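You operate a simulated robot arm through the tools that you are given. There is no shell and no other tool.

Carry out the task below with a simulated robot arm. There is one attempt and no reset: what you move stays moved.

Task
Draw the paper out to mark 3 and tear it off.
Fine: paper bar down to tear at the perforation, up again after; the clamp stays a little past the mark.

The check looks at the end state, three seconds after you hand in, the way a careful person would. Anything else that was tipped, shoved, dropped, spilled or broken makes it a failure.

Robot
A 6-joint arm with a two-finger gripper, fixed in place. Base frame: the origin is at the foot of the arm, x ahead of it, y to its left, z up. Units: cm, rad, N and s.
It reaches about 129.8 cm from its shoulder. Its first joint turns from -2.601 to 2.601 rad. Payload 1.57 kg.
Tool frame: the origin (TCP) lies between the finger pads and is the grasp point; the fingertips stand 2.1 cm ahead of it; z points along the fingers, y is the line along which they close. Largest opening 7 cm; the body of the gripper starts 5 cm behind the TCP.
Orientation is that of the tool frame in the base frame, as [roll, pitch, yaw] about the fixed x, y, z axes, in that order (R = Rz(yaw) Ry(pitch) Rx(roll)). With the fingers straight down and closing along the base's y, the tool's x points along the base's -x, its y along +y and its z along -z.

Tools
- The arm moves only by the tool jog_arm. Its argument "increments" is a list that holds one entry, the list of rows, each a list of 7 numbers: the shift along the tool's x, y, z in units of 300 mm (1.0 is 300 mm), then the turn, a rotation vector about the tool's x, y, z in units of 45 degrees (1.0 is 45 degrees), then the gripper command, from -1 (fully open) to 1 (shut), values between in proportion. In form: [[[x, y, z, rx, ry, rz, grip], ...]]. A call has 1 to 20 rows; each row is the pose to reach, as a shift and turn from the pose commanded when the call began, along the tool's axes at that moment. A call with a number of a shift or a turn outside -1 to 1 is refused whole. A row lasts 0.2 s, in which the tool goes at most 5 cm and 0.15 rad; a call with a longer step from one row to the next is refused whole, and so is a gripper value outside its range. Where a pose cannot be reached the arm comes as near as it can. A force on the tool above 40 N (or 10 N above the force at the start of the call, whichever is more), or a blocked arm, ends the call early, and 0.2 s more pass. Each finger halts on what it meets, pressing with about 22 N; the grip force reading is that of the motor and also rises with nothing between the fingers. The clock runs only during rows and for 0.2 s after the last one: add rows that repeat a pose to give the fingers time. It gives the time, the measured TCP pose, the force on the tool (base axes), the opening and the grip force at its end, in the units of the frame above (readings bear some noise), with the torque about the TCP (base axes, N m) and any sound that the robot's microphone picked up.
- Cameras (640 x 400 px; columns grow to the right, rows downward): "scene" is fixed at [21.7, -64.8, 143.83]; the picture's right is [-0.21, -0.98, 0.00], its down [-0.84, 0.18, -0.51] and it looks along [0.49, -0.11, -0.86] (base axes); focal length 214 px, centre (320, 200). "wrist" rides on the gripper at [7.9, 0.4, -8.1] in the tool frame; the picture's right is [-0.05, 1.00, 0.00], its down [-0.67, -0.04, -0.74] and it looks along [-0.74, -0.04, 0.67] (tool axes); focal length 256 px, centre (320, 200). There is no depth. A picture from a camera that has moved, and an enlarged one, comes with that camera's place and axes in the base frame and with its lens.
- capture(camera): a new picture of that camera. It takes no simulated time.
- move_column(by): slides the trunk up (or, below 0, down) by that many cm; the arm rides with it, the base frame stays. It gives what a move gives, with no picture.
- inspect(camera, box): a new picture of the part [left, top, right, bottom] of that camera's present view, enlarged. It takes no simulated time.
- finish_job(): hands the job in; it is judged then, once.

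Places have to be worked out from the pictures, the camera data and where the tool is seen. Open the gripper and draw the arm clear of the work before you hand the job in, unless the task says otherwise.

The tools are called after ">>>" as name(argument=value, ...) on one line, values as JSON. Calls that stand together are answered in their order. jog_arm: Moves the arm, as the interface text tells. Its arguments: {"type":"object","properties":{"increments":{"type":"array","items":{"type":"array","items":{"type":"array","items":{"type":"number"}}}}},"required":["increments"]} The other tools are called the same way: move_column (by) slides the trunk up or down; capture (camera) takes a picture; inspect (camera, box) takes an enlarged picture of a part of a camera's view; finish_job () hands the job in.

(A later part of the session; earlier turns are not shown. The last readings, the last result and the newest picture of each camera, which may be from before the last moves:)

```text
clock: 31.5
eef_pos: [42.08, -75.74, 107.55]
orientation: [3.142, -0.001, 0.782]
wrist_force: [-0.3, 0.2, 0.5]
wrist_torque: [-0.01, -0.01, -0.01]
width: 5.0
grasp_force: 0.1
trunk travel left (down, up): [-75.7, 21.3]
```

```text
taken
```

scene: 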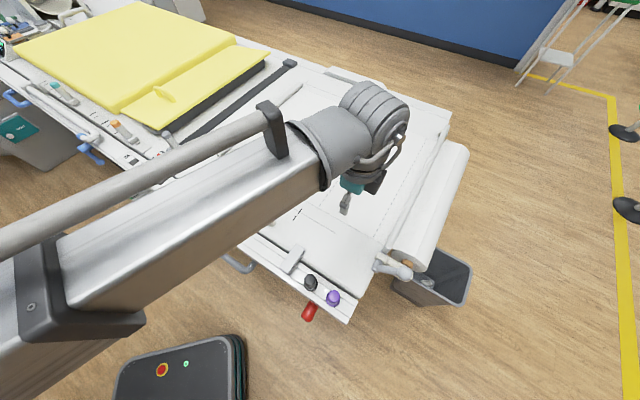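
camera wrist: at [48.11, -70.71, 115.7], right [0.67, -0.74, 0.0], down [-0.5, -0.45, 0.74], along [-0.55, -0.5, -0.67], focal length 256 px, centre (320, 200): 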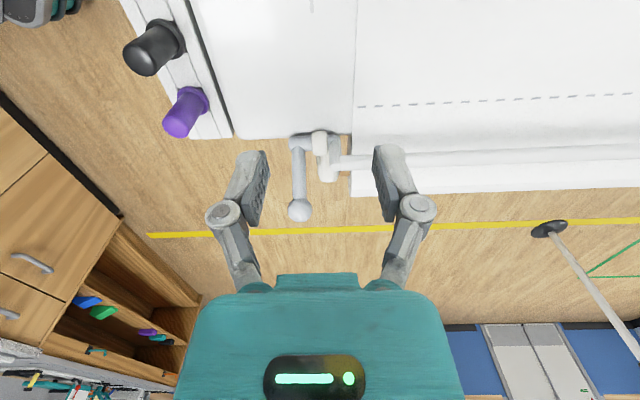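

This view looks back toward the roll and shows the lever well. I zoom in to measure it.

>>> inspect(camera="wrist", box=[250, 100, 410, 240])

>>> inspect(camera="scene", box=[340, 200, 436, 290])

```text
2.86 times, centred on (330, 170) of wrist
camera zoom: at [48.11, -70.71, 115.7], right [0.67, -0.74, 0.0], down [-0.5, -0.45, 0.74], along [-0.55, -0.5, -0.67], focal length 731 px, centre (291, 286)
```

zoom: 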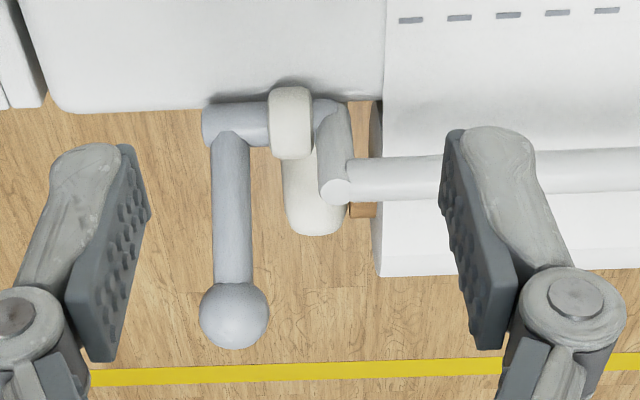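

```text
4.44 times, centred on (388, 245) of scene
camera zoom: at [21.7, -64.8, 143.83], right [-0.21, -0.98, 0.0], down [-0.84, 0.18, -0.51], along [0.49, -0.11, -0.86], focal length 953 px, centre (18, 0)
```

zoom: 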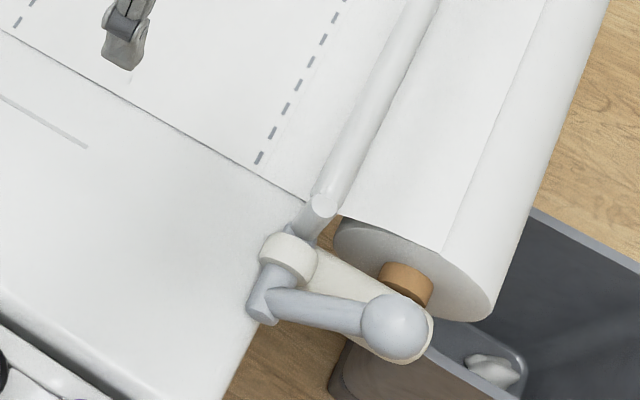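

From the three views I now have:
- **Ball:** a ≈ -40.8, b ≈ 80.1, z ≈ 94.9, about 3 cm across.
- **Pivot:** a ≈ -35.8, z ≈ 88.0.
- **Raised bar:** z ≈ 92.7, a crank of about 4.7 cm. It should swing about 82° toward the table and land at a ≈ -31.2, right on the third perforation.

I move above the ball at the current height.

>>> jog_arm(increments=[[[-0.113, -0.021, 0, 0, 0, 0, -0.43], [-0.226, -0.043, 0, 0, 0, 0, -0.43], [-0.339, -0.064, 0, 0, 0, 0, -0.43], [-0.452, -0.086, 0, 0, 0, 0, -0.43], [-0.565, -0.107, 0, 0, 0, 0, -0.43], [-0.565, -0.107, 0, 0, 0, 0, -0.43]]])

>>> capture(camera="wrist")

>>> capture(camera="scene")

```text
clock: 32.9
eef_pos: [27.74, -85.8, 107.51]
orientation: [-3.14, -0.001, 0.785]
wrist_force: [-0.1, 1.0, -0.6]
wrist_torque: [0.01, -0.02, -0.03]
width: 5.0
grasp_force: 0.2
trunk travel left (down, up): [-75.7, 21.3]
```

```text
taken
camera wrist: at [33.77, -80.61, 115.7], right [0.67, -0.74, 0.0], down [-0.5, -0.45, 0.74], along [-0.55, -0.5, -0.67], focal length 256 px, centre (320, 200)
```

wrist: 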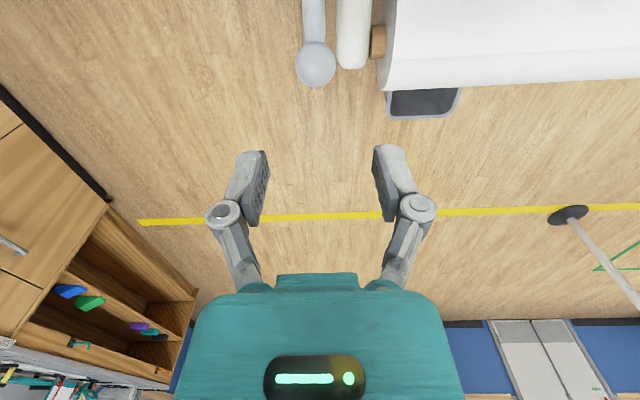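

```text
taken
```

scene: 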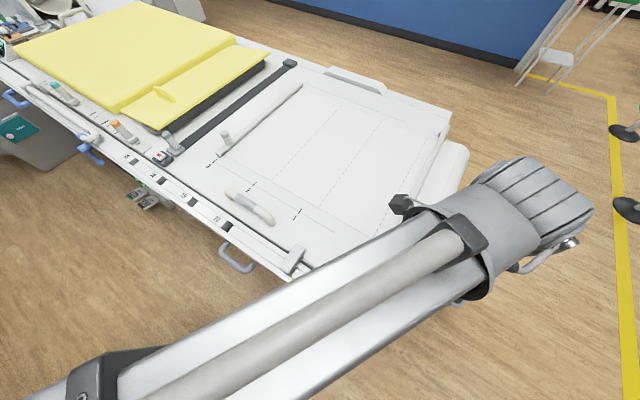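

The ball is confirmed at a ≈ -40.6, b ≈ 80.1, z ≈ 95. I correct by +0.4 cm along and -0.35 cm across, then lower 8 cm and check.

>>> jog_arm(increments=[[[0.0133, -0.0117, 0, 0, 0, 0, -0.43], [0.0133, -0.0117, 0, 0, 0, 0, -0.43]]])

>>> move_column(by=-8)

>>> capture(camera="wrist")

>>> capture(camera="scene")

```text
clock: 33.5
eef_pos: [27.78, -85.14, 107.48]
orientation: [3.139, -0.001, 0.784]
wrist_force: [-0.3, 0.0, -0.5]
wrist_torque: [-0.02, -0.01, 0.0]
width: 5.02
grasp_force: 0.1
trunk travel left (down, up): [-75.7, 21.3]
```

```text
clock: 34.7
eef_pos: [27.93, -85.13, 99.61]
orientation: [3.141, -0.001, 0.785]
wrist_force: [-0.3, 0.1, -0.3]
wrist_torque: [0.0, -0.01, 0.0]
width: 5.0
grasp_force: 0.0
trunk travel left (down, up): [-67.7, 29.3]
```

```text
taken
camera wrist: at [33.84, -79.96, 107.7], right [0.67, -0.74, 0.0], down [-0.5, -0.45, 0.74], along [-0.55, -0.5, -0.67], focal length 256 px, centre (320, 200)
```

wrist: 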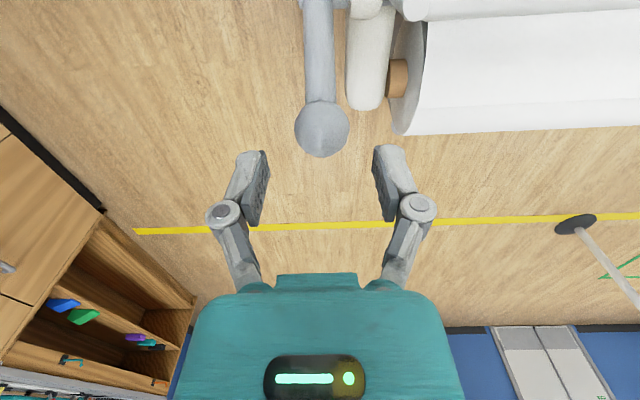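

```text
taken
```

scene: 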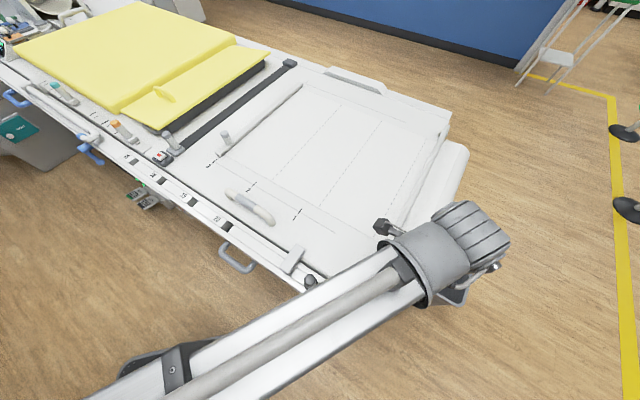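

The ball sits centred between the fingers, with its centre at about z = 95.2. I lower 4.4 cm so the TCP is at the ball centre.

>>> move_column(by=-4.4)

>>> capture(camera="wrist")

```text
clock: 35.5
eef_pos: [27.83, -85.18, 95.04]
orientation: [-3.141, 0.0, 0.786]
wrist_force: [-0.8, -0.3, -0.4]
wrist_torque: [0.01, -0.02, 0.01]
width: 5.0
grasp_force: 0.0
trunk travel left (down, up): [-63.3, 33.7]
```

```text
taken
camera wrist: at [33.84, -79.96, 103.3], right [0.67, -0.74, 0.0], down [-0.5, -0.45, 0.74], along [-0.55, -0.5, -0.67], focal length 256 px, centre (320, 200)
```

wrist: 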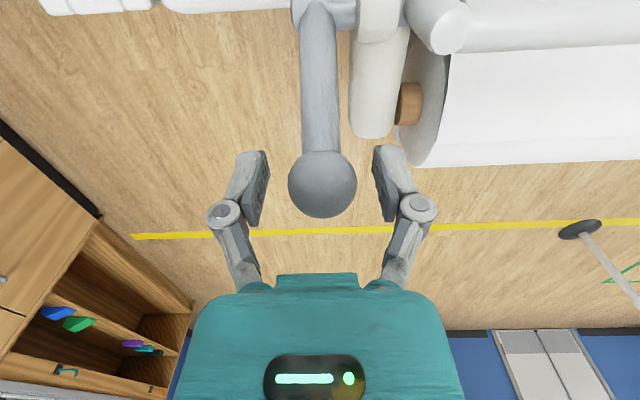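

The ball centre projects exactly at the grasp point. Before gripping I zoom on the shaft at the top of this view, to refine the pivot for the arc.

>>> inspect(camera="wrist", box=[250, 0, 490, 150])

```text
2.67 times, centred on (370, 75) of wrist
camera zoom: at [33.84, -79.96, 103.3], right [0.67, -0.74, 0.0], down [-0.5, -0.45, 0.74], along [-0.55, -0.5, -0.67], focal length 683 px, centre (187, 533)
```

zoom: 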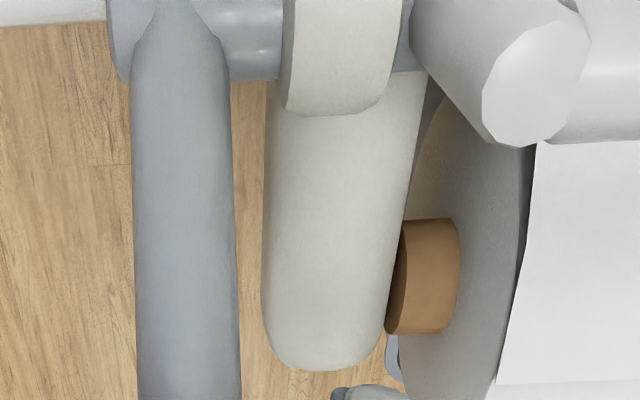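

The pivot is at a ≈ -35.55, z ≈ 88.0 and the lever radius is about 8.75 cm, so the ball must follow an arc over the top. I check whether the arm itself can make small vertical moves here, trying 0.5 cm up with the fingers still open.

>>> jog_arm(increments=[[[0, 0, -0.0167, 0, 0, 0, -0.43], [0, 0, -0.0167, 0, 0, 0, -0.43]]])

```text
clock: 36.1
eef_pos: [27.95, -85.16, 95.16]
orientation: [-3.14, 0.001, 0.786]
wrist_force: [-0.5, 0.7, 0.2]
wrist_torque: [0.0, 0.01, -0.02]
width: 5.01
grasp_force: 0.1
out of reach, approached as far as the arm can: row 1, 2
trunk travel left (down, up): [-63.3, 33.7]
```

Confirmed: height only changes with the trunk. So instead of gripping the ball I will straddle it with the two fingers along the swing direction, like a fork, which lets it slide freely up and down. I raise 6 cm and turn the wrist back by 90°.

>>> move_column(by=6)

>>> jog_arm(increments=[[[0, 0, 0, 0, 0, -0.17, -0.43], [0, 0, 0, 0, 0, -0.34, -0.43], [0, 0, 0, 0, 0, -0.5, -0.43], [0, 0, 0, 0, 0, -0.67, -0.43], [0, 0, 0, 0, 0, -0.84, -0.43], [0, 0, 0, 0, 0, -1.0, -0.43], [0, 0, 0, 0, 0, -1.0, -0.43]]])

>>> jog_arm(increments=[[[0, 0, 0, 0, 0, -0.17, -0.43], [0, 0, 0, 0, 0, -0.34, -0.43], [0, 0, 0, 0, 0, -0.5, -0.43], [0, 0, 0, 0, 0, -0.67, -0.43], [0, 0, 0, 0, 0, -0.84, -0.43], [0, 0, 0, 0, 0, -1.0, -0.43], [0, 0, 0, 0, 0, -1.0, -0.43]]])

>>> capture(camera="wrist")

```text
clock: 37.1
eef_pos: [27.86, -85.12, 101.16]
orientation: [3.141, 0.0, 0.786]
wrist_force: [0.1, -0.1, -1.1]
wrist_torque: [-0.01, -0.01, -0.01]
width: 4.99
grasp_force: 0.1
trunk travel left (down, up): [-69.3, 27.7]
```

```text
clock: 38.7
eef_pos: [27.89, -85.2, 101.11]
orientation: [-3.141, -0.001, 1.572]
wrist_force: [0.6, 0.4, 0.5]
wrist_torque: [0.01, 0.0, -0.03]
width: 5.02
grasp_force: 0.0
trunk travel left (down, up): [-69.3, 27.7]
```

```text
clock: 40.3
eef_pos: [27.72, -85.06, 101.16]
orientation: [-3.142, -0.001, 2.357]
wrist_force: [-0.9, -0.7, 0.7]
wrist_torque: [0.02, 0.0, 0.02]
width: 5.0
grasp_force: 0.2
trunk travel left (down, up): [-69.3, 27.7]
```

```text
taken
camera wrist: at [22.59, -79.39, 109.3], right [0.74, 0.67, 0.0], down [0.45, -0.5, 0.74], along [0.5, -0.55, -0.67], focal length 256 px, centre (320, 200)
```

wrist: 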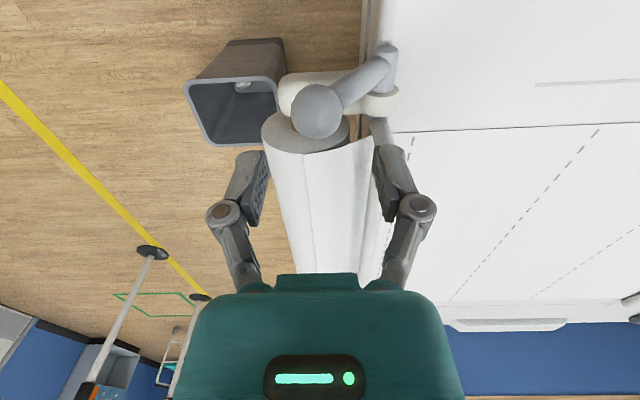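

The ball is centred between the fingers in this orientation too. I lower 4.5 cm so the tips come just below the ball centre, straddling it.

>>> move_column(by=-4.5)

>>> capture(camera="wrist")

>>> capture(camera="scene")

```text
clock: 41.2
eef_pos: [27.78, -85.22, 96.64]
orientation: [3.141, -0.001, 2.355]
wrist_force: [0.1, -0.7, -0.4]
wrist_torque: [0.01, 0.03, 0.0]
width: 5.02
grasp_force: 0.1
trunk travel left (down, up): [-64.8, 32.2]
```

```text
taken
camera wrist: at [22.6, -79.37, 104.8], right [0.74, 0.67, 0.0], down [0.45, -0.5, 0.74], along [0.5, -0.55, -0.67], focal length 256 px, centre (320, 200)
```

wrist: 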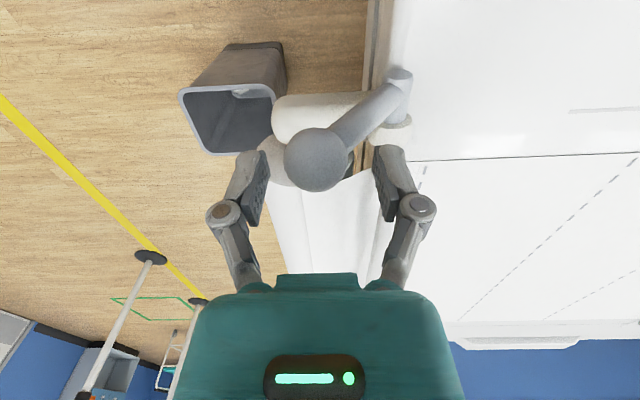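

```text
taken
```

scene: 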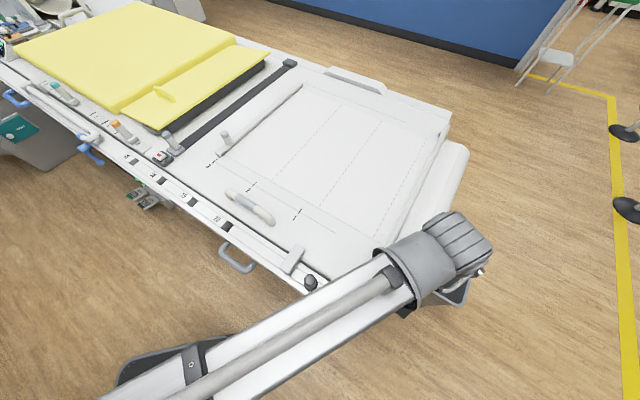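

The ball is between the fingers. I push slowly along the tool's +y toward the table, 3 cm to begin with, and watch the force and the lever.

>>> jog_arm(increments=[[[0, 0.015, 0, 0, 0, 0, -0.43], [0, 0.03, 0, 0, 0, 0, -0.43], [0, 0.045, 0, 0, 0, 0, -0.43], [0, 0.06, 0, 0, 0, 0, -0.43], [0, 0.075, 0, 0, 0, 0, -0.43], [0, 0.09, 0, 0, 0, 0, -0.43], [0, 0.1, 0, 0, 0, 0, -0.43]]])

>>> capture(camera="wrist")

```text
clock: 42.8
eef_pos: [29.99, -82.97, 96.66]
orientation: [-3.141, 0.001, 2.357]
wrist_force: [-0.1, -0.2, -0.1]
wrist_torque: [0.01, -0.01, 0.02]
width: 5.07
grasp_force: 0.9
trunk travel left (down, up): [-64.8, 32.2]
```

```text
taken
camera wrist: at [24.77, -77.22, 104.8], right [0.74, 0.67, 0.0], down [0.45, -0.5, 0.74], along [0.5, -0.55, -0.67], focal length 256 px, centre (320, 200)
```

wrist: 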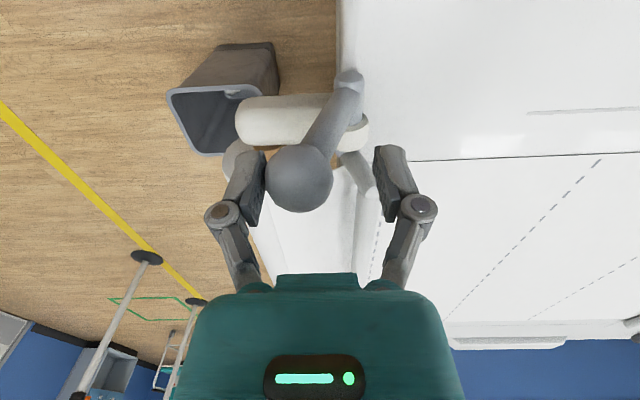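

The lever turns easily and the bar swings toward the table as expected. I continue 4 cm more.

>>> jog_arm(increments=[[[0, 0.015, 0, 0, 0, 0, -0.43], [0, 0.03, 0, 0, 0, 0, -0.43], [0, 0.045, 0, 0, 0, 0, -0.43], [0, 0.06, 0, 0, 0, 0, -0.43], [0, 0.075, 0, 0, 0, 0, -0.43], [0, 0.09, 0, 0, 0, 0, -0.43], [0, 0.105, 0, 0, 0, 0, -0.43], [0, 0.12, 0, 0, 0, 0, -0.43], [0, 0.133, 0, 0, 0, 0, -0.43]]])

>>> capture(camera="wrist")

```text
clock: 44.8
eef_pos: [32.81, -80.07, 96.52]
orientation: [-3.141, -0.001, 2.357]
wrist_force: [0.2, 0.8, -0.6]
wrist_torque: [0.0, 0.02, 0.01]
width: 5.01
grasp_force: 0.1
trunk travel left (down, up): [-64.8, 32.2]
```

```text
taken
camera wrist: at [27.49, -74.44, 104.8], right [0.74, 0.67, 0.0], down [0.45, -0.5, 0.74], along [0.5, -0.55, -0.67], focal length 256 px, centre (320, 200)
```

wrist: 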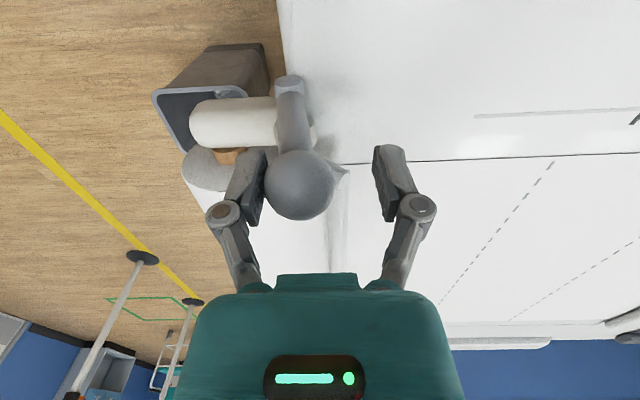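

The lever is about upright and the bar is already halfway down. I continue 3 cm more at a slower pace.

>>> jog_arm(increments=[[[0, 0.01, 0, 0, 0, 0, -0.43], [0, 0.02, 0, 0, 0, 0, -0.43], [0, 0.03, 0, 0, 0, 0, -0.43], [0, 0.04, 0, 0, 0, 0, -0.43], [0, 0.05, 0, 0, 0, 0, -0.43], [0, 0.06, 0, 0, 0, 0, -0.43], [0, 0.07, 0, 0, 0, 0, -0.43], [0, 0.08, 0, 0, 0, 0, -0.43], [0, 0.09, 0, 0, 0, 0, -0.43], [0, 0.1, 0, 0, 0, 0, -0.43]]])

>>> capture(camera="wrist")

>>> capture(camera="scene")

```text
clock: 47.0
eef_pos: [34.88, -78.1, 96.53]
orientation: [3.141, 0.001, 2.355]
wrist_force: [0.3, -0.8, -0.4]
wrist_torque: [-0.01, -0.05, 0.0]
width: 5.0
grasp_force: 0.0
trunk travel left (down, up): [-64.8, 32.2]
```

```text
taken
camera wrist: at [29.67, -72.31, 104.8], right [0.74, 0.67, 0.0], down [0.45, -0.5, 0.74], along [0.5, -0.55, -0.67], focal length 256 px, centre (320, 200)
```

wrist: 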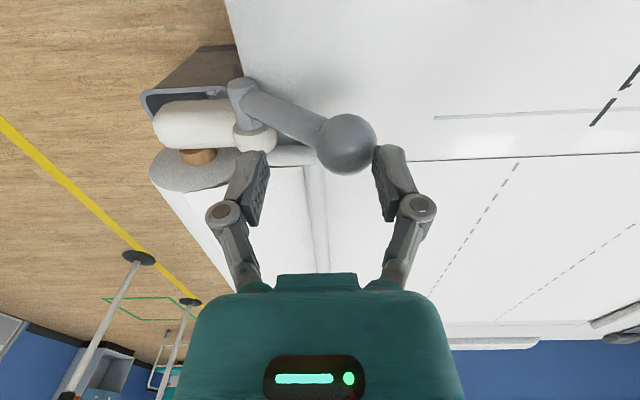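

```text
taken
```

scene: 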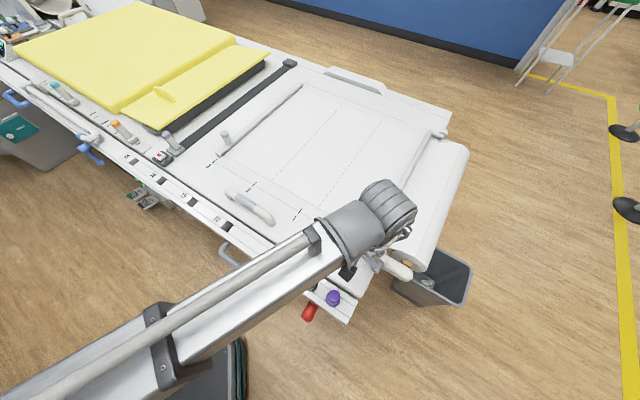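

The lever went over centre and the ball now rests at a ≈ -29.2, z ≈ 93.6, exactly where I predicted for the bar fully down, with no contact force. I zoom in to check the bar, the paper and the perforation.

>>> inspect(camera="scene", box=[350, 110, 480, 290])

>>> inspect(camera="wrist", box=[200, 60, 440, 210])

>>> inspect(camera="scene", box=[190, 120, 260, 180])

```text
2.22 times, centred on (415, 200) of scene
camera zoom: at [21.7, -64.8, 143.83], right [-0.21, -0.98, 0.0], down [-0.84, 0.18, -0.51], along [0.49, -0.11, -0.86], focal length 477 px, centre (109, 200)
```

zoom: 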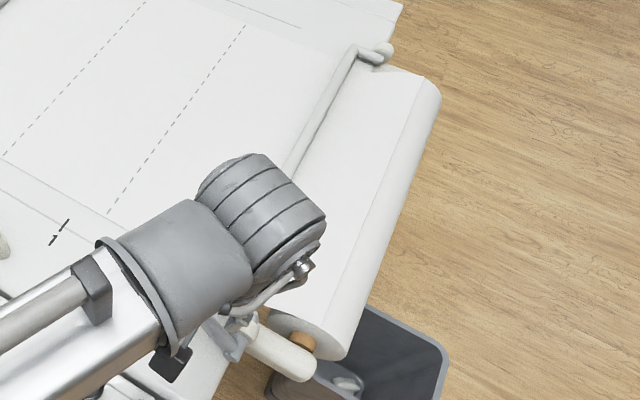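

```text
2.67 times, centred on (320, 135) of wrist
camera zoom: at [29.67, -72.31, 104.8], right [0.74, 0.67, 0.0], down [0.45, -0.5, 0.74], along [0.5, -0.55, -0.67], focal length 683 px, centre (320, 373)
```

zoom: 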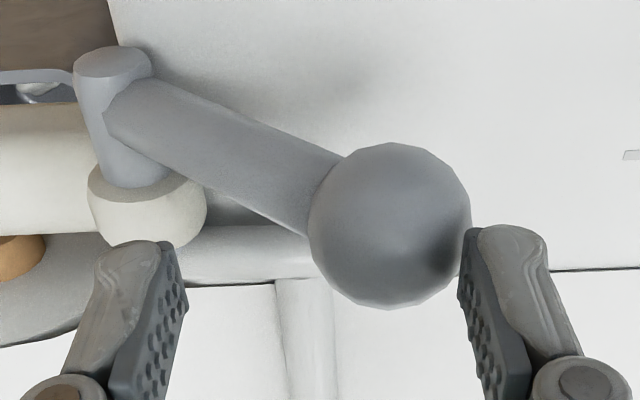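

```text
6.67 times, centred on (225, 150) of scene
camera zoom: at [21.7, -64.8, 143.83], right [-0.21, -0.98, 0.0], down [-0.84, 0.18, -0.51], along [0.49, -0.11, -0.86], focal length 1430 px, centre (953, 533)
```

zoom: 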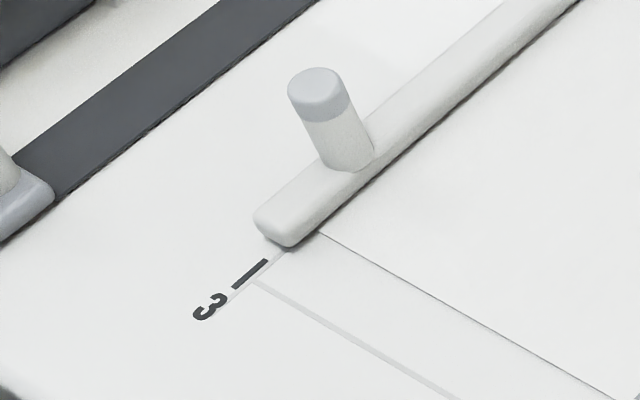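

The bar is down across the paper. The ball may be leaning on the +a finger, so I move the fork 1 cm further and see whether the lever settles lower.

>>> jog_arm(increments=[[[0, 0.01, 0, 0, 0, 0, -0.43], [0, 0.02, 0, 0, 0, 0, -0.43], [0, 0.03, 0, 0, 0, 0, -0.43], [0, 0.04, 0, 0, 0, 0, -0.43], [0, 0.04, 0, 0, 0, 0, -0.43], [0, 0.04, 0, 0, 0, 0, -0.43]]])

>>> capture(camera="wrist")

>>> inspect(camera="wrist", box=[180, 60, 420, 210])

```text
clock: 48.4
eef_pos: [35.72, -77.3, 96.6]
orientation: [3.141, -0.001, 2.357]
wrist_force: [0.3, 1.1, -0.1]
wrist_torque: [0.0, -0.01, -0.01]
width: 5.01
grasp_force: 0.0
trunk travel left (down, up): [-64.8, 32.2]
```

```text
taken
camera wrist: at [30.52, -71.42, 104.8], right [0.74, 0.67, 0.0], down [0.45, -0.5, 0.74], along [0.5, -0.55, -0.67], focal length 256 px, centre (320, 200)
```

wrist: 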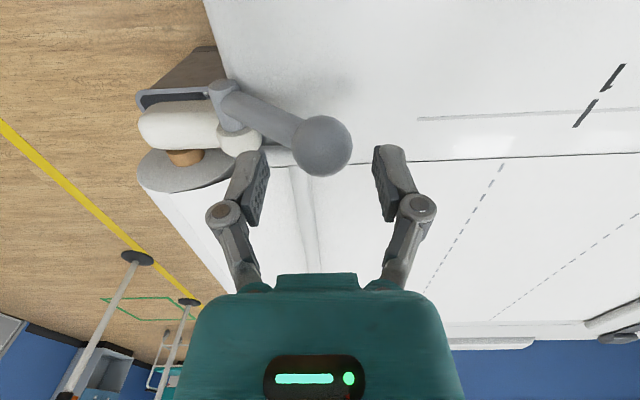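

```text
2.67 times, centred on (300, 135) of wrist
camera zoom: at [30.52, -71.42, 104.8], right [0.74, 0.67, 0.0], down [0.45, -0.5, 0.74], along [0.5, -0.55, -0.67], focal length 683 px, centre (373, 373)
```

zoom: 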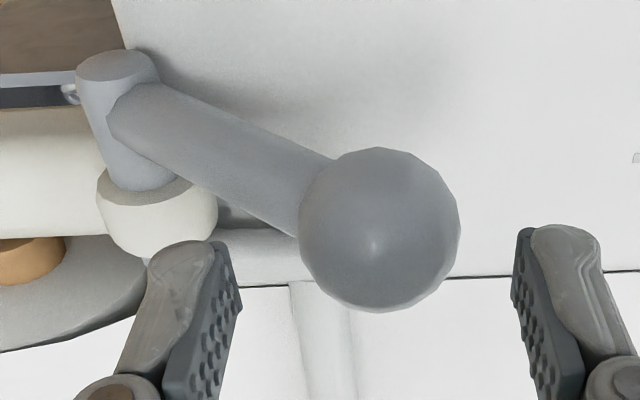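

The lever stays down on its own, so the bar is fully lowered. I raise the trunk clear of the lever and go back to the clamp post to pull a little past the mark, which should tear the sheet at the bar.

>>> move_column(by=9)

>>> jog_arm(increments=[[[-0.051, 0.133, 0, 0, 0, 0, -0.43], [-0.103, 0.266, 0, 0, 0, 0, -0.43], [-0.154, 0.399, 0, 0, 0, 0, -0.43], [-0.206, 0.531, 0, 0, 0, 0, -0.43], [-0.257, 0.664, 0, 0, 0, 0, -0.43], [-0.309, 0.797, 0, 0, 0, 0, -0.43], [-0.36, 0.93, 0, 0, 0, 0, -0.43], [-0.36, 0.93, 0, 0, 0, 0, -0.43]]])

>>> capture(camera="scene")

```text
clock: 49.7
eef_pos: [35.76, -77.25, 105.73]
orientation: [3.141, 0.002, 2.355]
wrist_force: [-0.2, 0.4, 0.4]
wrist_torque: [0.0, -0.01, -0.03]
width: 5.0
grasp_force: 0.0
trunk travel left (down, up): [-73.8, 23.2]
```

```text
clock: 51.5
eef_pos: [63.41, -65.19, 105.67]
orientation: [-3.141, 0.001, 2.355]
wrist_force: [-0.3, -0.4, -0.6]
wrist_torque: [0.03, -0.01, 0.0]
width: 5.0
grasp_force: 0.3
trunk travel left (down, up): [-73.8, 23.2]
```

```text
taken
```

scene: 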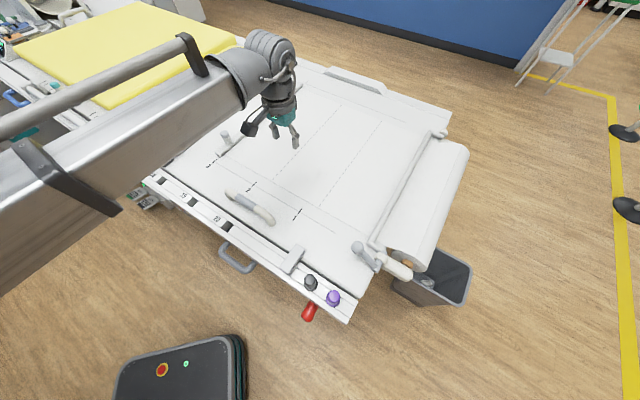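

The bar is clearly down across the paper now. I look closer at it, and move the rest of the way to above the clamp post.

>>> inspect(camera="scene", box=[330, 110, 470, 280])

>>> jog_arm(increments=[[[-0.005, 0.133, 0, 0, 0, 0, -0.43], [-0.01, 0.266, 0, 0, 0, 0, -0.43], [-0.014, 0.399, 0, 0, 0, 0, -0.43], [-0.014, 0.531, 0, 0, 0, 0, -0.43], [-0.014, 0.664, 0, 0, 0, 0, -0.43], [-0.014, 0.797, 0, 0, 0, 0, -0.43], [-0.014, 0.927, 0, 0, 0, 0, -0.43], [-0.014, 0.927, 0, 0, 0, 0, -0.43]]])

>>> capture(camera="wrist")

```text
2.35 times, centred on (400, 195) of scene
camera zoom: at [21.7, -64.8, 143.83], right [-0.21, -0.98, 0.0], down [-0.84, 0.18, -0.51], along [0.49, -0.11, -0.86], focal length 505 px, centre (132, 212)
```

zoom: 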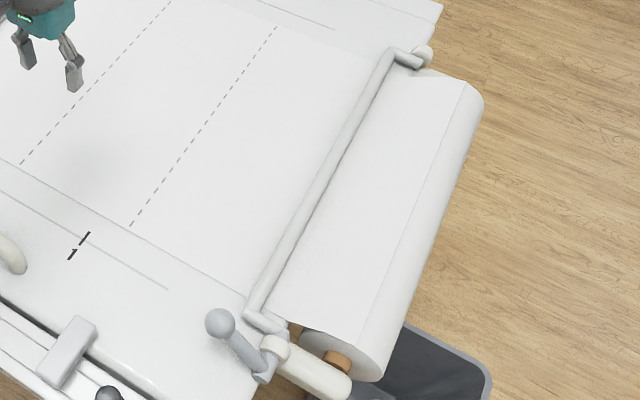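

```text
clock: 53.3
eef_pos: [83.03, -45.8, 105.67]
orientation: [-3.141, 0.0, 2.356]
wrist_force: [0.2, 0.7, 0.0]
wrist_torque: [0.01, 0.02, -0.03]
width: 5.02
grasp_force: 0.1
trunk travel left (down, up): [-73.8, 23.2]
```

```text
taken
camera wrist: at [77.79, -39.96, 113.79], right [0.74, 0.67, 0.0], down [0.45, -0.5, 0.74], along [0.5, -0.55, -0.67], focal length 256 px, centre (320, 200)
```

wrist: 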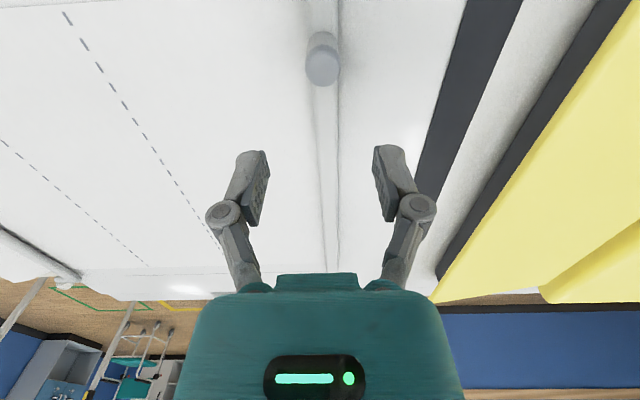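

The post is centred: post at a ≈ 26.5, TCP at a ≈ 26.35. I nudge 0.15 cm and lower onto the post in two steps.

>>> jog_arm(increments=[[[0.003, 0.005, 0, 0, 0, 0, -0.43], [0.003, 0.005, 0, 0, 0, 0, -0.43]]])

>>> move_column(by=-11)

>>> capture(camera="wrist")

```text
clock: 53.9
eef_pos: [83.04, -45.54, 105.7]
orientation: [3.14, 0.0, 2.357]
wrist_force: [0.3, -1.0, 0.6]
wrist_torque: [0.0, 0.02, 0.01]
width: 4.98
grasp_force: 0.1
trunk travel left (down, up): [-73.8, 23.2]
```

```text
clock: 55.3
eef_pos: [83.06, -45.58, 94.61]
orientation: [3.141, -0.001, 2.356]
wrist_force: [-0.4, -0.1, 0.8]
wrist_torque: [0.01, 0.0, 0.01]
width: 4.98
grasp_force: 0.1
trunk travel left (down, up): [-62.8, 34.2]
```

```text
taken
camera wrist: at [77.8, -39.8, 102.8], right [0.74, 0.67, 0.0], down [0.45, -0.5, 0.74], along [0.5, -0.55, -0.67], focal length 256 px, centre (320, 200)
```

wrist: 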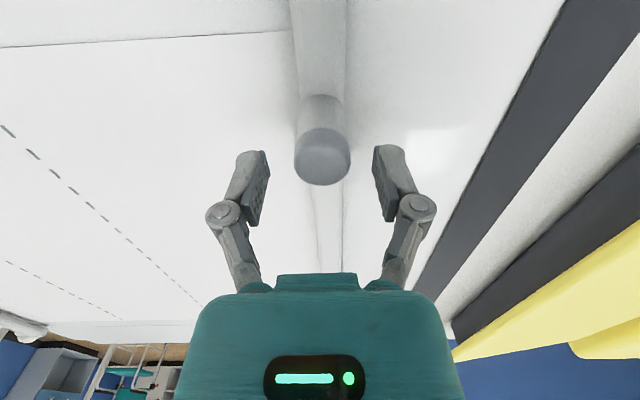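

Aligned. I lower the last 4 cm and grip the post.

>>> move_column(by=-4)

>>> jog_arm(increments=[[[0, 0, 0, 0, 0, 0, 0.2], [0, 0, 0, 0, 0, 0, 1], [0, 0, 0, 0, 0, 0, 1], [0, 0, 0, 0, 0, 0, 1], [0, 0, 0, 0, 0, 0, 1]]])

>>> capture(camera="wrist")

>>> inspect(camera="scene", box=[190, 120, 260, 180])

>>> inspect(camera="scene", box=[330, 110, 470, 280])

```text
clock: 56.1
eef_pos: [83.02, -45.58, 90.69]
orientation: [3.14, -0.002, 2.356]
wrist_force: [-0.1, 0.4, 0.2]
wrist_torque: [0.01, 0.0, 0.0]
width: 5.02
grasp_force: 0.1
trunk travel left (down, up): [-58.8, 38.2]
```

```text
clock: 57.3
eef_pos: [82.99, -45.47, 90.5]
orientation: [3.14, 0.0, 2.357]
wrist_force: [2.5, 0.4, 2.7]
wrist_torque: [0.06, -0.04, -0.02]
width: 2.69
grasp_force: 32.3
trunk travel left (down, up): [-58.8, 38.2]
```

```text
taken
camera wrist: at [77.81, -39.78, 98.8], right [0.74, 0.67, 0.0], down [0.45, -0.5, 0.74], along [0.5, -0.55, -0.67], focal length 256 px, centre (320, 200)
```

wrist: 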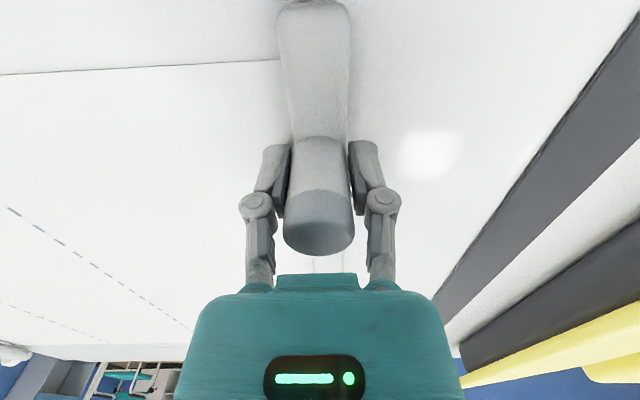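

```text
6.67 times, centred on (225, 150) of scene
camera zoom: at [21.7, -64.8, 143.83], right [-0.21, -0.98, 0.0], down [-0.84, 0.18, -0.51], along [0.49, -0.11, -0.86], focal length 1430 px, centre (953, 533)
```

zoom: 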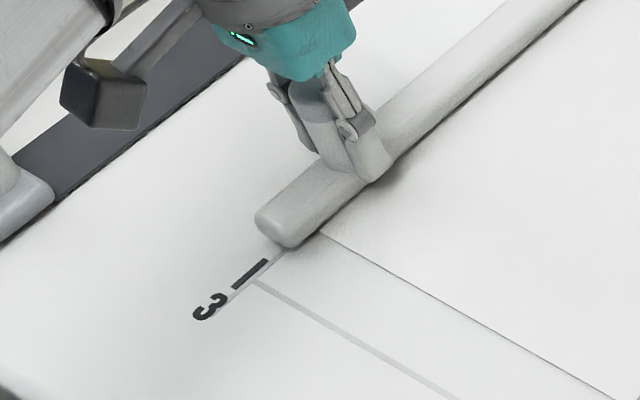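

```text
2.35 times, centred on (400, 195) of scene
camera zoom: at [21.7, -64.8, 143.83], right [-0.21, -0.98, 0.0], down [-0.84, 0.18, -0.51], along [0.49, -0.11, -0.86], focal length 505 px, centre (132, 212)
```

zoom: 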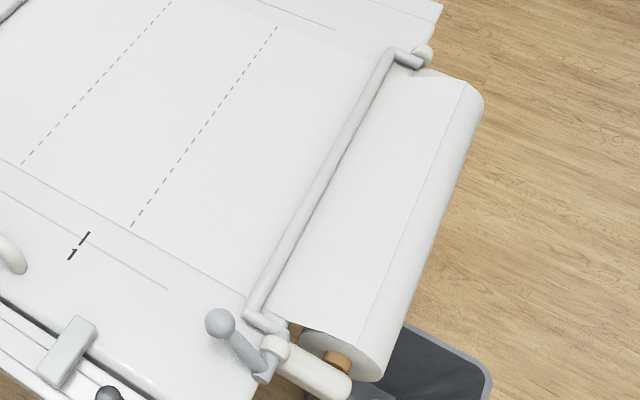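

Gripped, with the clamp still just past the tick of mark 3 and the bar down over the perforation. I pull slowly 1 cm in small steps, watching the force and listening for a tear.

>>> jog_arm(increments=[[[0, 0.005, 0, 0, 0, 0, 1], [0, 0.01, 0, 0, 0, 0, 1], [0, 0.015, 0, 0, 0, 0, 1], [0, 0.02, 0, 0, 0, 0, 1], [0, 0.025, 0, 0, 0, 0, 1], [0, 0.03, 0, 0, 0, 0, 1]]])

>>> inspect(camera="scene", box=[330, 110, 470, 280])

```text
clock: 58.7
eef_pos: [83.56, -45.06, 90.65]
orientation: [3.141, 0.001, 2.358]
wrist_force: [-7.9, -7.7, -0.6]
wrist_torque: [-0.41, 0.26, 0.04]
width: 2.69
grasp_force: 32.1
trunk travel left (down, up): [-58.8, 38.2]
```

```text
2.35 times, centred on (400, 195) of scene
camera zoom: at [21.7, -64.8, 143.83], right [-0.21, -0.98, 0.0], down [-0.84, 0.18, -0.51], along [0.49, -0.11, -0.86], focal length 505 px, centre (132, 212)
```

zoom: 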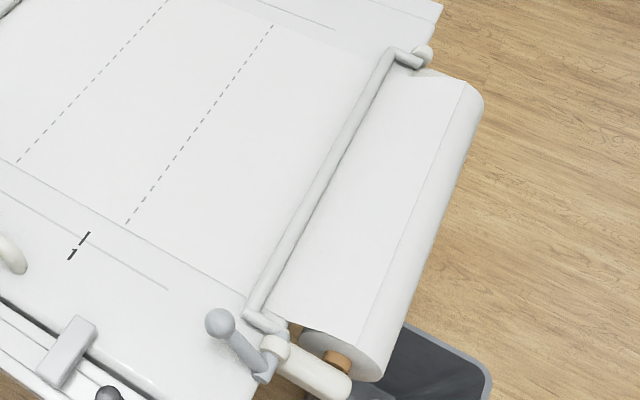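

The pull is building to 11 N opposing, so the bar holds the paper. I continue another 0.9 cm in small steps.

>>> jog_arm(increments=[[[0, 0.004, 0, 0, 0, 0, 1], [0, 0.008, 0, 0, 0, 0, 1], [0, 0.012, 0, 0, 0, 0, 1], [0, 0.016, 0, 0, 0, 0, 1], [0, 0.02, 0, 0, 0, 0, 1], [0, 0.024, 0, 0, 0, 0, 1], [0, 0.03, 0, 0, 0, 0, 1]]])

>>> inspect(camera="scene", box=[330, 110, 470, 280])

>>> inspect(camera="scene", box=[190, 120, 260, 180])

```text
clock: 60.3
eef_pos: [84.15, -44.39, 90.66]
orientation: [3.14, 0.0, 2.357]
wrist_force: [-9.3, -4.8, -2.3]
wrist_torque: [-0.15, 0.11, 0.05]
width: 2.7
grasp_force: 31.9
trunk travel left (down, up): [-58.8, 38.2]
```

```text
2.35 times, centred on (400, 195) of scene
camera zoom: at [21.7, -64.8, 143.83], right [-0.21, -0.98, 0.0], down [-0.84, 0.18, -0.51], along [0.49, -0.11, -0.86], focal length 505 px, centre (132, 212)
```

zoom: 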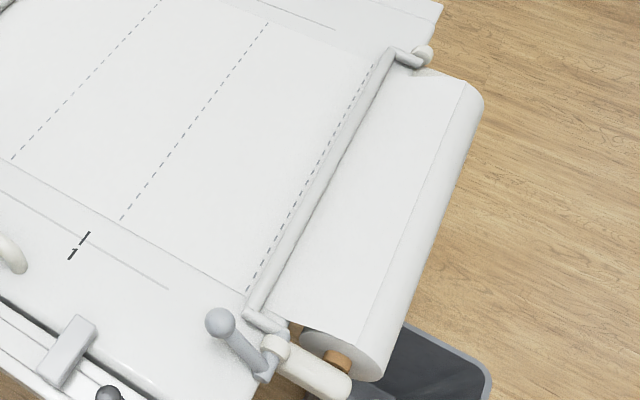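

```text
6.67 times, centred on (225, 150) of scene
camera zoom: at [21.7, -64.8, 143.83], right [-0.21, -0.98, 0.0], down [-0.84, 0.18, -0.51], along [0.49, -0.11, -0.86], focal length 1430 px, centre (953, 533)
```

zoom: 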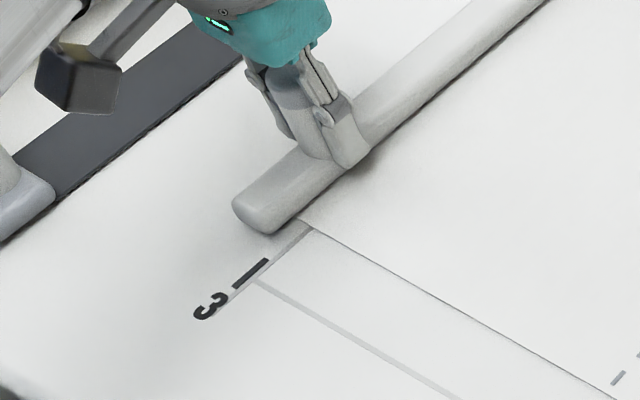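

The third perforation has now come out just past the bar and the pull reads about 10 N, but there's no tear yet. I read the force again at rest to see whether the tension is held, and look at the bar area more closely.

>>> jog_arm(increments=[[[0, 0, 0, 0, 0, 0, 1], [0, 0, 0, 0, 0, 0, 1], [0, 0, 0, 0, 0, 0, 1]]])

>>> inspect(camera="scene", box=[360, 190, 430, 280])

>>> inspect(camera="scene", box=[390, 110, 460, 200])

>>> capture(camera="wrist")

```text
clock: 61.1
eef_pos: [84.3, -44.41, 90.57]
orientation: [-3.141, 0.0, 2.357]
wrist_force: [-7.1, -5.5, -1.2]
wrist_torque: [0.38, 0.58, 0.0]
width: 2.7
grasp_force: 31.1
trunk travel left (down, up): [-58.8, 38.2]
```

```text
4.44 times, centred on (395, 235) of scene
camera zoom: at [21.7, -64.8, 143.83], right [-0.21, -0.98, 0.0], down [-0.84, 0.18, -0.51], along [0.49, -0.11, -0.86], focal length 953 px, centre (-13, 44)
```

zoom: 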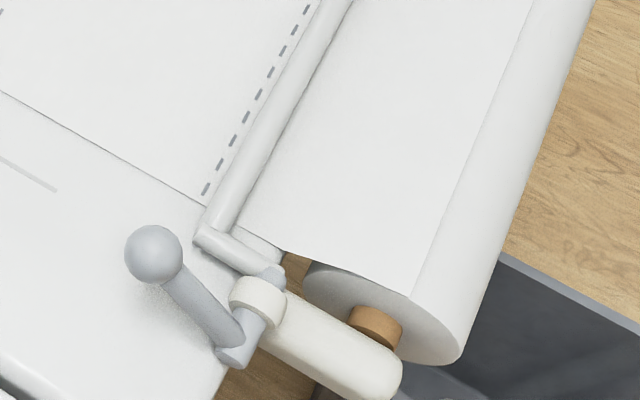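

```text
4.44 times, centred on (425, 155) of scene
camera zoom: at [21.7, -64.8, 143.83], right [-0.21, -0.98, 0.0], down [-0.84, 0.18, -0.51], along [0.49, -0.11, -0.86], focal length 953 px, centre (-147, 400)
```

zoom: 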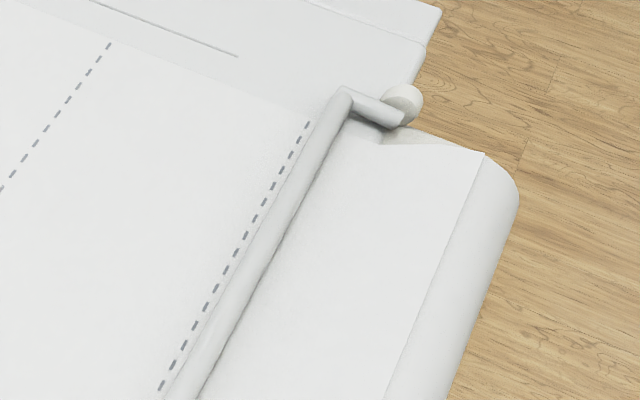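

```text
taken
camera wrist: at [79.04, -38.62, 98.81], right [0.74, 0.67, 0.0], down [0.45, -0.5, 0.74], along [0.5, -0.55, -0.67], focal length 256 px, centre (320, 200)
```

wrist: 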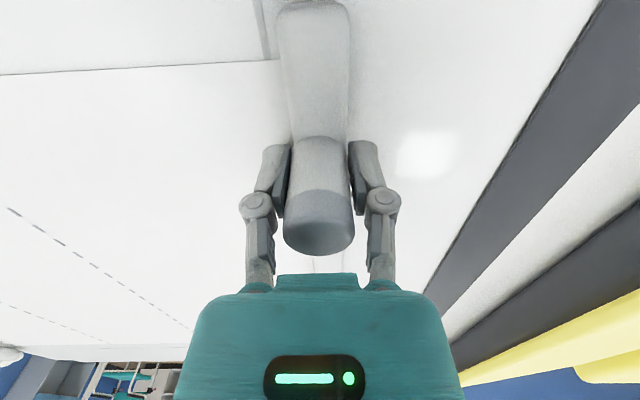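

Tension of about 9 N is held at rest and the perforation sits right at the bar's edge. I pull on another 0.6 cm in small steps.

>>> jog_arm(increments=[[[0, 0.004, 0, 0, 0, 0, 1], [0, 0.008, 0, 0, 0, 0, 1], [0, 0.012, 0, 0, 0, 0, 1], [0, 0.016, 0, 0, 0, 0, 1], [0, 0.02, 0, 0, 0, 0, 1]]])

>>> inspect(camera="scene", box=[360, 190, 430, 280])

```text
clock: 62.3
eef_pos: [84.76, -43.82, 90.6]
orientation: [-3.141, 0.0, 2.356]
wrist_force: [1.5, -2.8, 3.6]
wrist_torque: [0.19, 0.04, 0.1]
width: 2.7
grasp_force: 32.1
trunk travel left (down, up): [-58.8, 38.2]
```

```text
4.44 times, centred on (395, 235) of scene
camera zoom: at [21.7, -64.8, 143.83], right [-0.21, -0.98, 0.0], down [-0.84, 0.18, -0.51], along [0.49, -0.11, -0.86], focal length 953 px, centre (-13, 44)
```

zoom: 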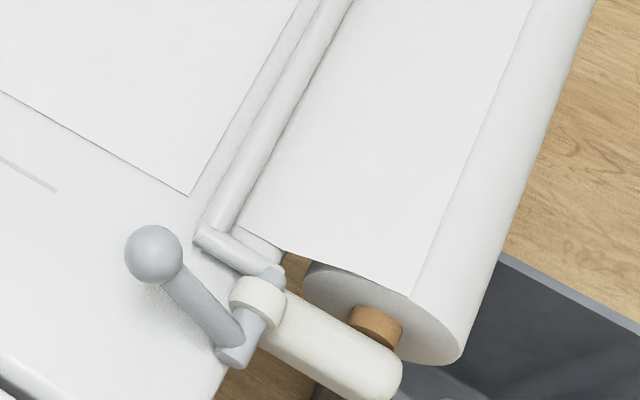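

The sheet has torn. There's a clean gap between its edge and the bar, and the pull dropped to about 0 N. I check the far end of the tear, then open the fingers.

>>> inspect(camera="scene", box=[390, 110, 460, 200])

>>> jog_arm(increments=[[[0, 0, 0, 0, 0, 0, 0.2], [0, 0, 0, 0, 0, 0, -0.1], [0, 0, 0, 0, 0, 0, -0.43], [0, 0, 0, 0, 0, 0, -0.43], [0, 0, 0, 0, 0, 0, -0.43]]])

>>> capture(camera="wrist")

>>> inspect(camera="scene", box=[190, 120, 260, 180])

```text
4.44 times, centred on (425, 155) of scene
camera zoom: at [21.7, -64.8, 143.83], right [-0.21, -0.98, 0.0], down [-0.84, 0.18, -0.51], along [0.49, -0.11, -0.86], focal length 953 px, centre (-147, 400)
```

zoom: 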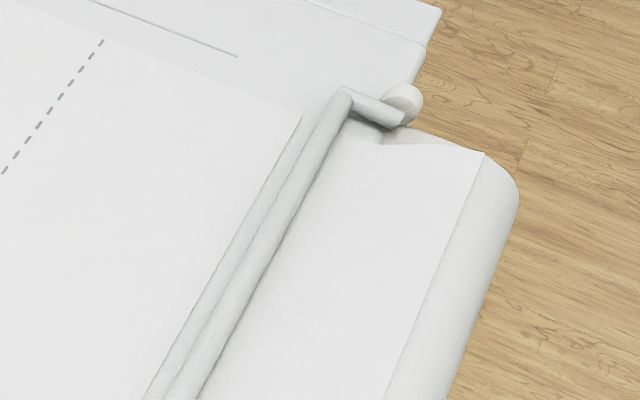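

```text
clock: 63.5
eef_pos: [84.8, -43.85, 90.66]
orientation: [-3.141, -0.001, 2.356]
wrist_force: [0.3, -1.0, 0.3]
wrist_torque: [0.02, -0.01, 0.04]
width: 4.99
grasp_force: 0.0
trunk travel left (down, up): [-58.8, 38.2]
```

```text
taken
camera wrist: at [79.53, -38.07, 98.79], right [0.74, 0.67, 0.0], down [0.45, -0.5, 0.74], along [0.5, -0.55, -0.67], focal length 256 px, centre (320, 200)
```

wrist: 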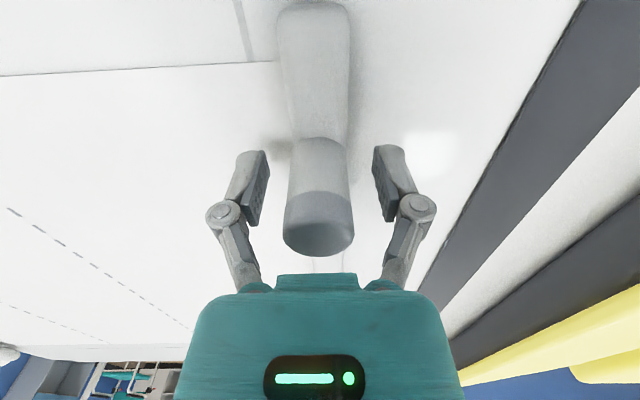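

```text
6.67 times, centred on (225, 150) of scene
camera zoom: at [21.7, -64.8, 143.83], right [-0.21, -0.98, 0.0], down [-0.84, 0.18, -0.51], along [0.49, -0.11, -0.86], focal length 1430 px, centre (953, 533)
```

zoom: 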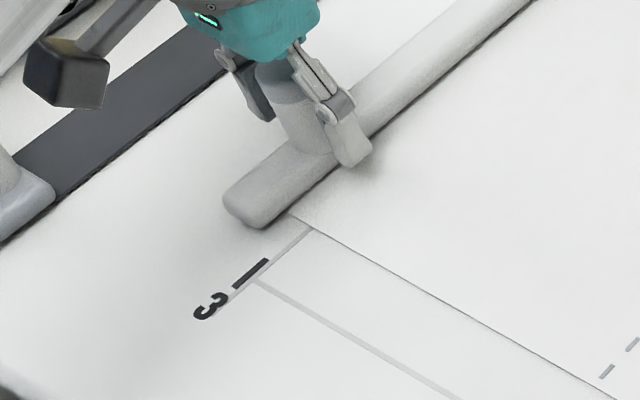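

The clamp stayed still this time, a little past mark 3. Now I raise the trunk and go back to the lever to lift the bar again.

>>> move_column(by=15)

>>> jog_arm(increments=[[[0, -0.14, 0, 0, 0, 0, -0.43], [0, -0.28, 0, 0, 0, 0, -0.43], [0.05, -0.42, 0, 0, 0, 0, -0.43], [0.1, -0.56, 0, 0, 0, 0, -0.43], [0.15, -0.7, 0, 0, 0, 0, -0.43], [0.2, -0.84, 0, 0, 0, 0, -0.43], [0.25, -0.98, 0, 0, 0, 0, -0.43], [0.25, -0.98, 0, 0, 0, 0, -0.43]]])

>>> capture(camera="scene")

```text
clock: 65.3
eef_pos: [84.71, -43.91, 105.68]
orientation: [-3.14, 0.001, 2.356]
wrist_force: [-0.4, 1.1, 1.4]
wrist_torque: [0.02, -0.02, 0.03]
width: 4.97
grasp_force: 0.1
trunk travel left (down, up): [-73.8, 23.2]
```

```text
clock: 67.1
eef_pos: [58.76, -59.39, 105.62]
orientation: [3.141, 0.0, 2.357]
wrist_force: [0.2, -0.3, 0.2]
wrist_torque: [0.03, -0.02, 0.0]
width: 5.02
grasp_force: 0.0
trunk travel left (down, up): [-73.8, 23.2]
```

```text
taken
```

scene: 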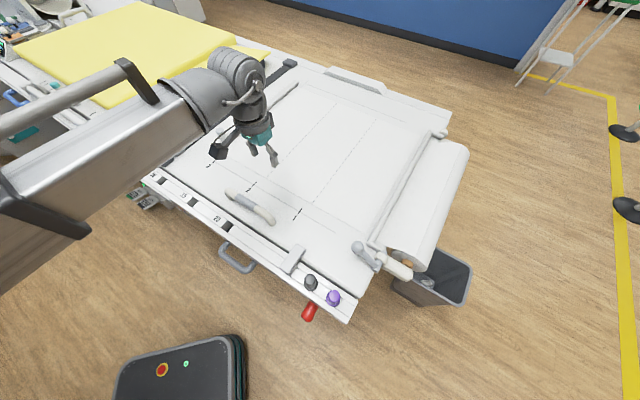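

The torn sheet lies flat under the clamp. I continue to above the lever ball, opening the fingers fully on the way.

>>> jog_arm(increments=[[[0.016, -0.14, 0, 0, 0, 0, -0.7], [0.032, -0.28, 0, 0, 0, 0, -1], [0.048, -0.42, 0, 0, 0, 0, -1], [0.064, -0.56, 0, 0, 0, 0, -1], [0.08, -0.7, 0, 0, 0, 0, -1], [0.097, -0.84, 0, 0, 0, 0, -1], [0.113, -0.98, 0, 0, 0, 0, -1], [0.113, -0.98, 0, 0, 0, 0, -1]]])

>>> capture(camera="wrist")

```text
clock: 68.9
eef_pos: [35.27, -77.9, 105.56]
orientation: [-3.14, 0.0, 2.357]
wrist_force: [-0.6, 0.3, 0.3]
wrist_torque: [0.01, -0.02, 0.0]
width: 7.0
grasp_force: 0.1
trunk travel left (down, up): [-73.8, 23.2]
```

```text
taken
camera wrist: at [30.16, -72.09, 113.79], right [0.74, 0.67, 0.0], down [0.45, -0.5, 0.74], along [0.5, -0.55, -0.67], focal length 256 px, centre (320, 200)
```

wrist: 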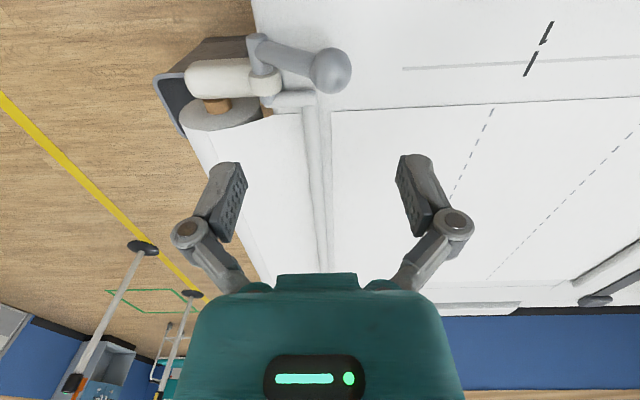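

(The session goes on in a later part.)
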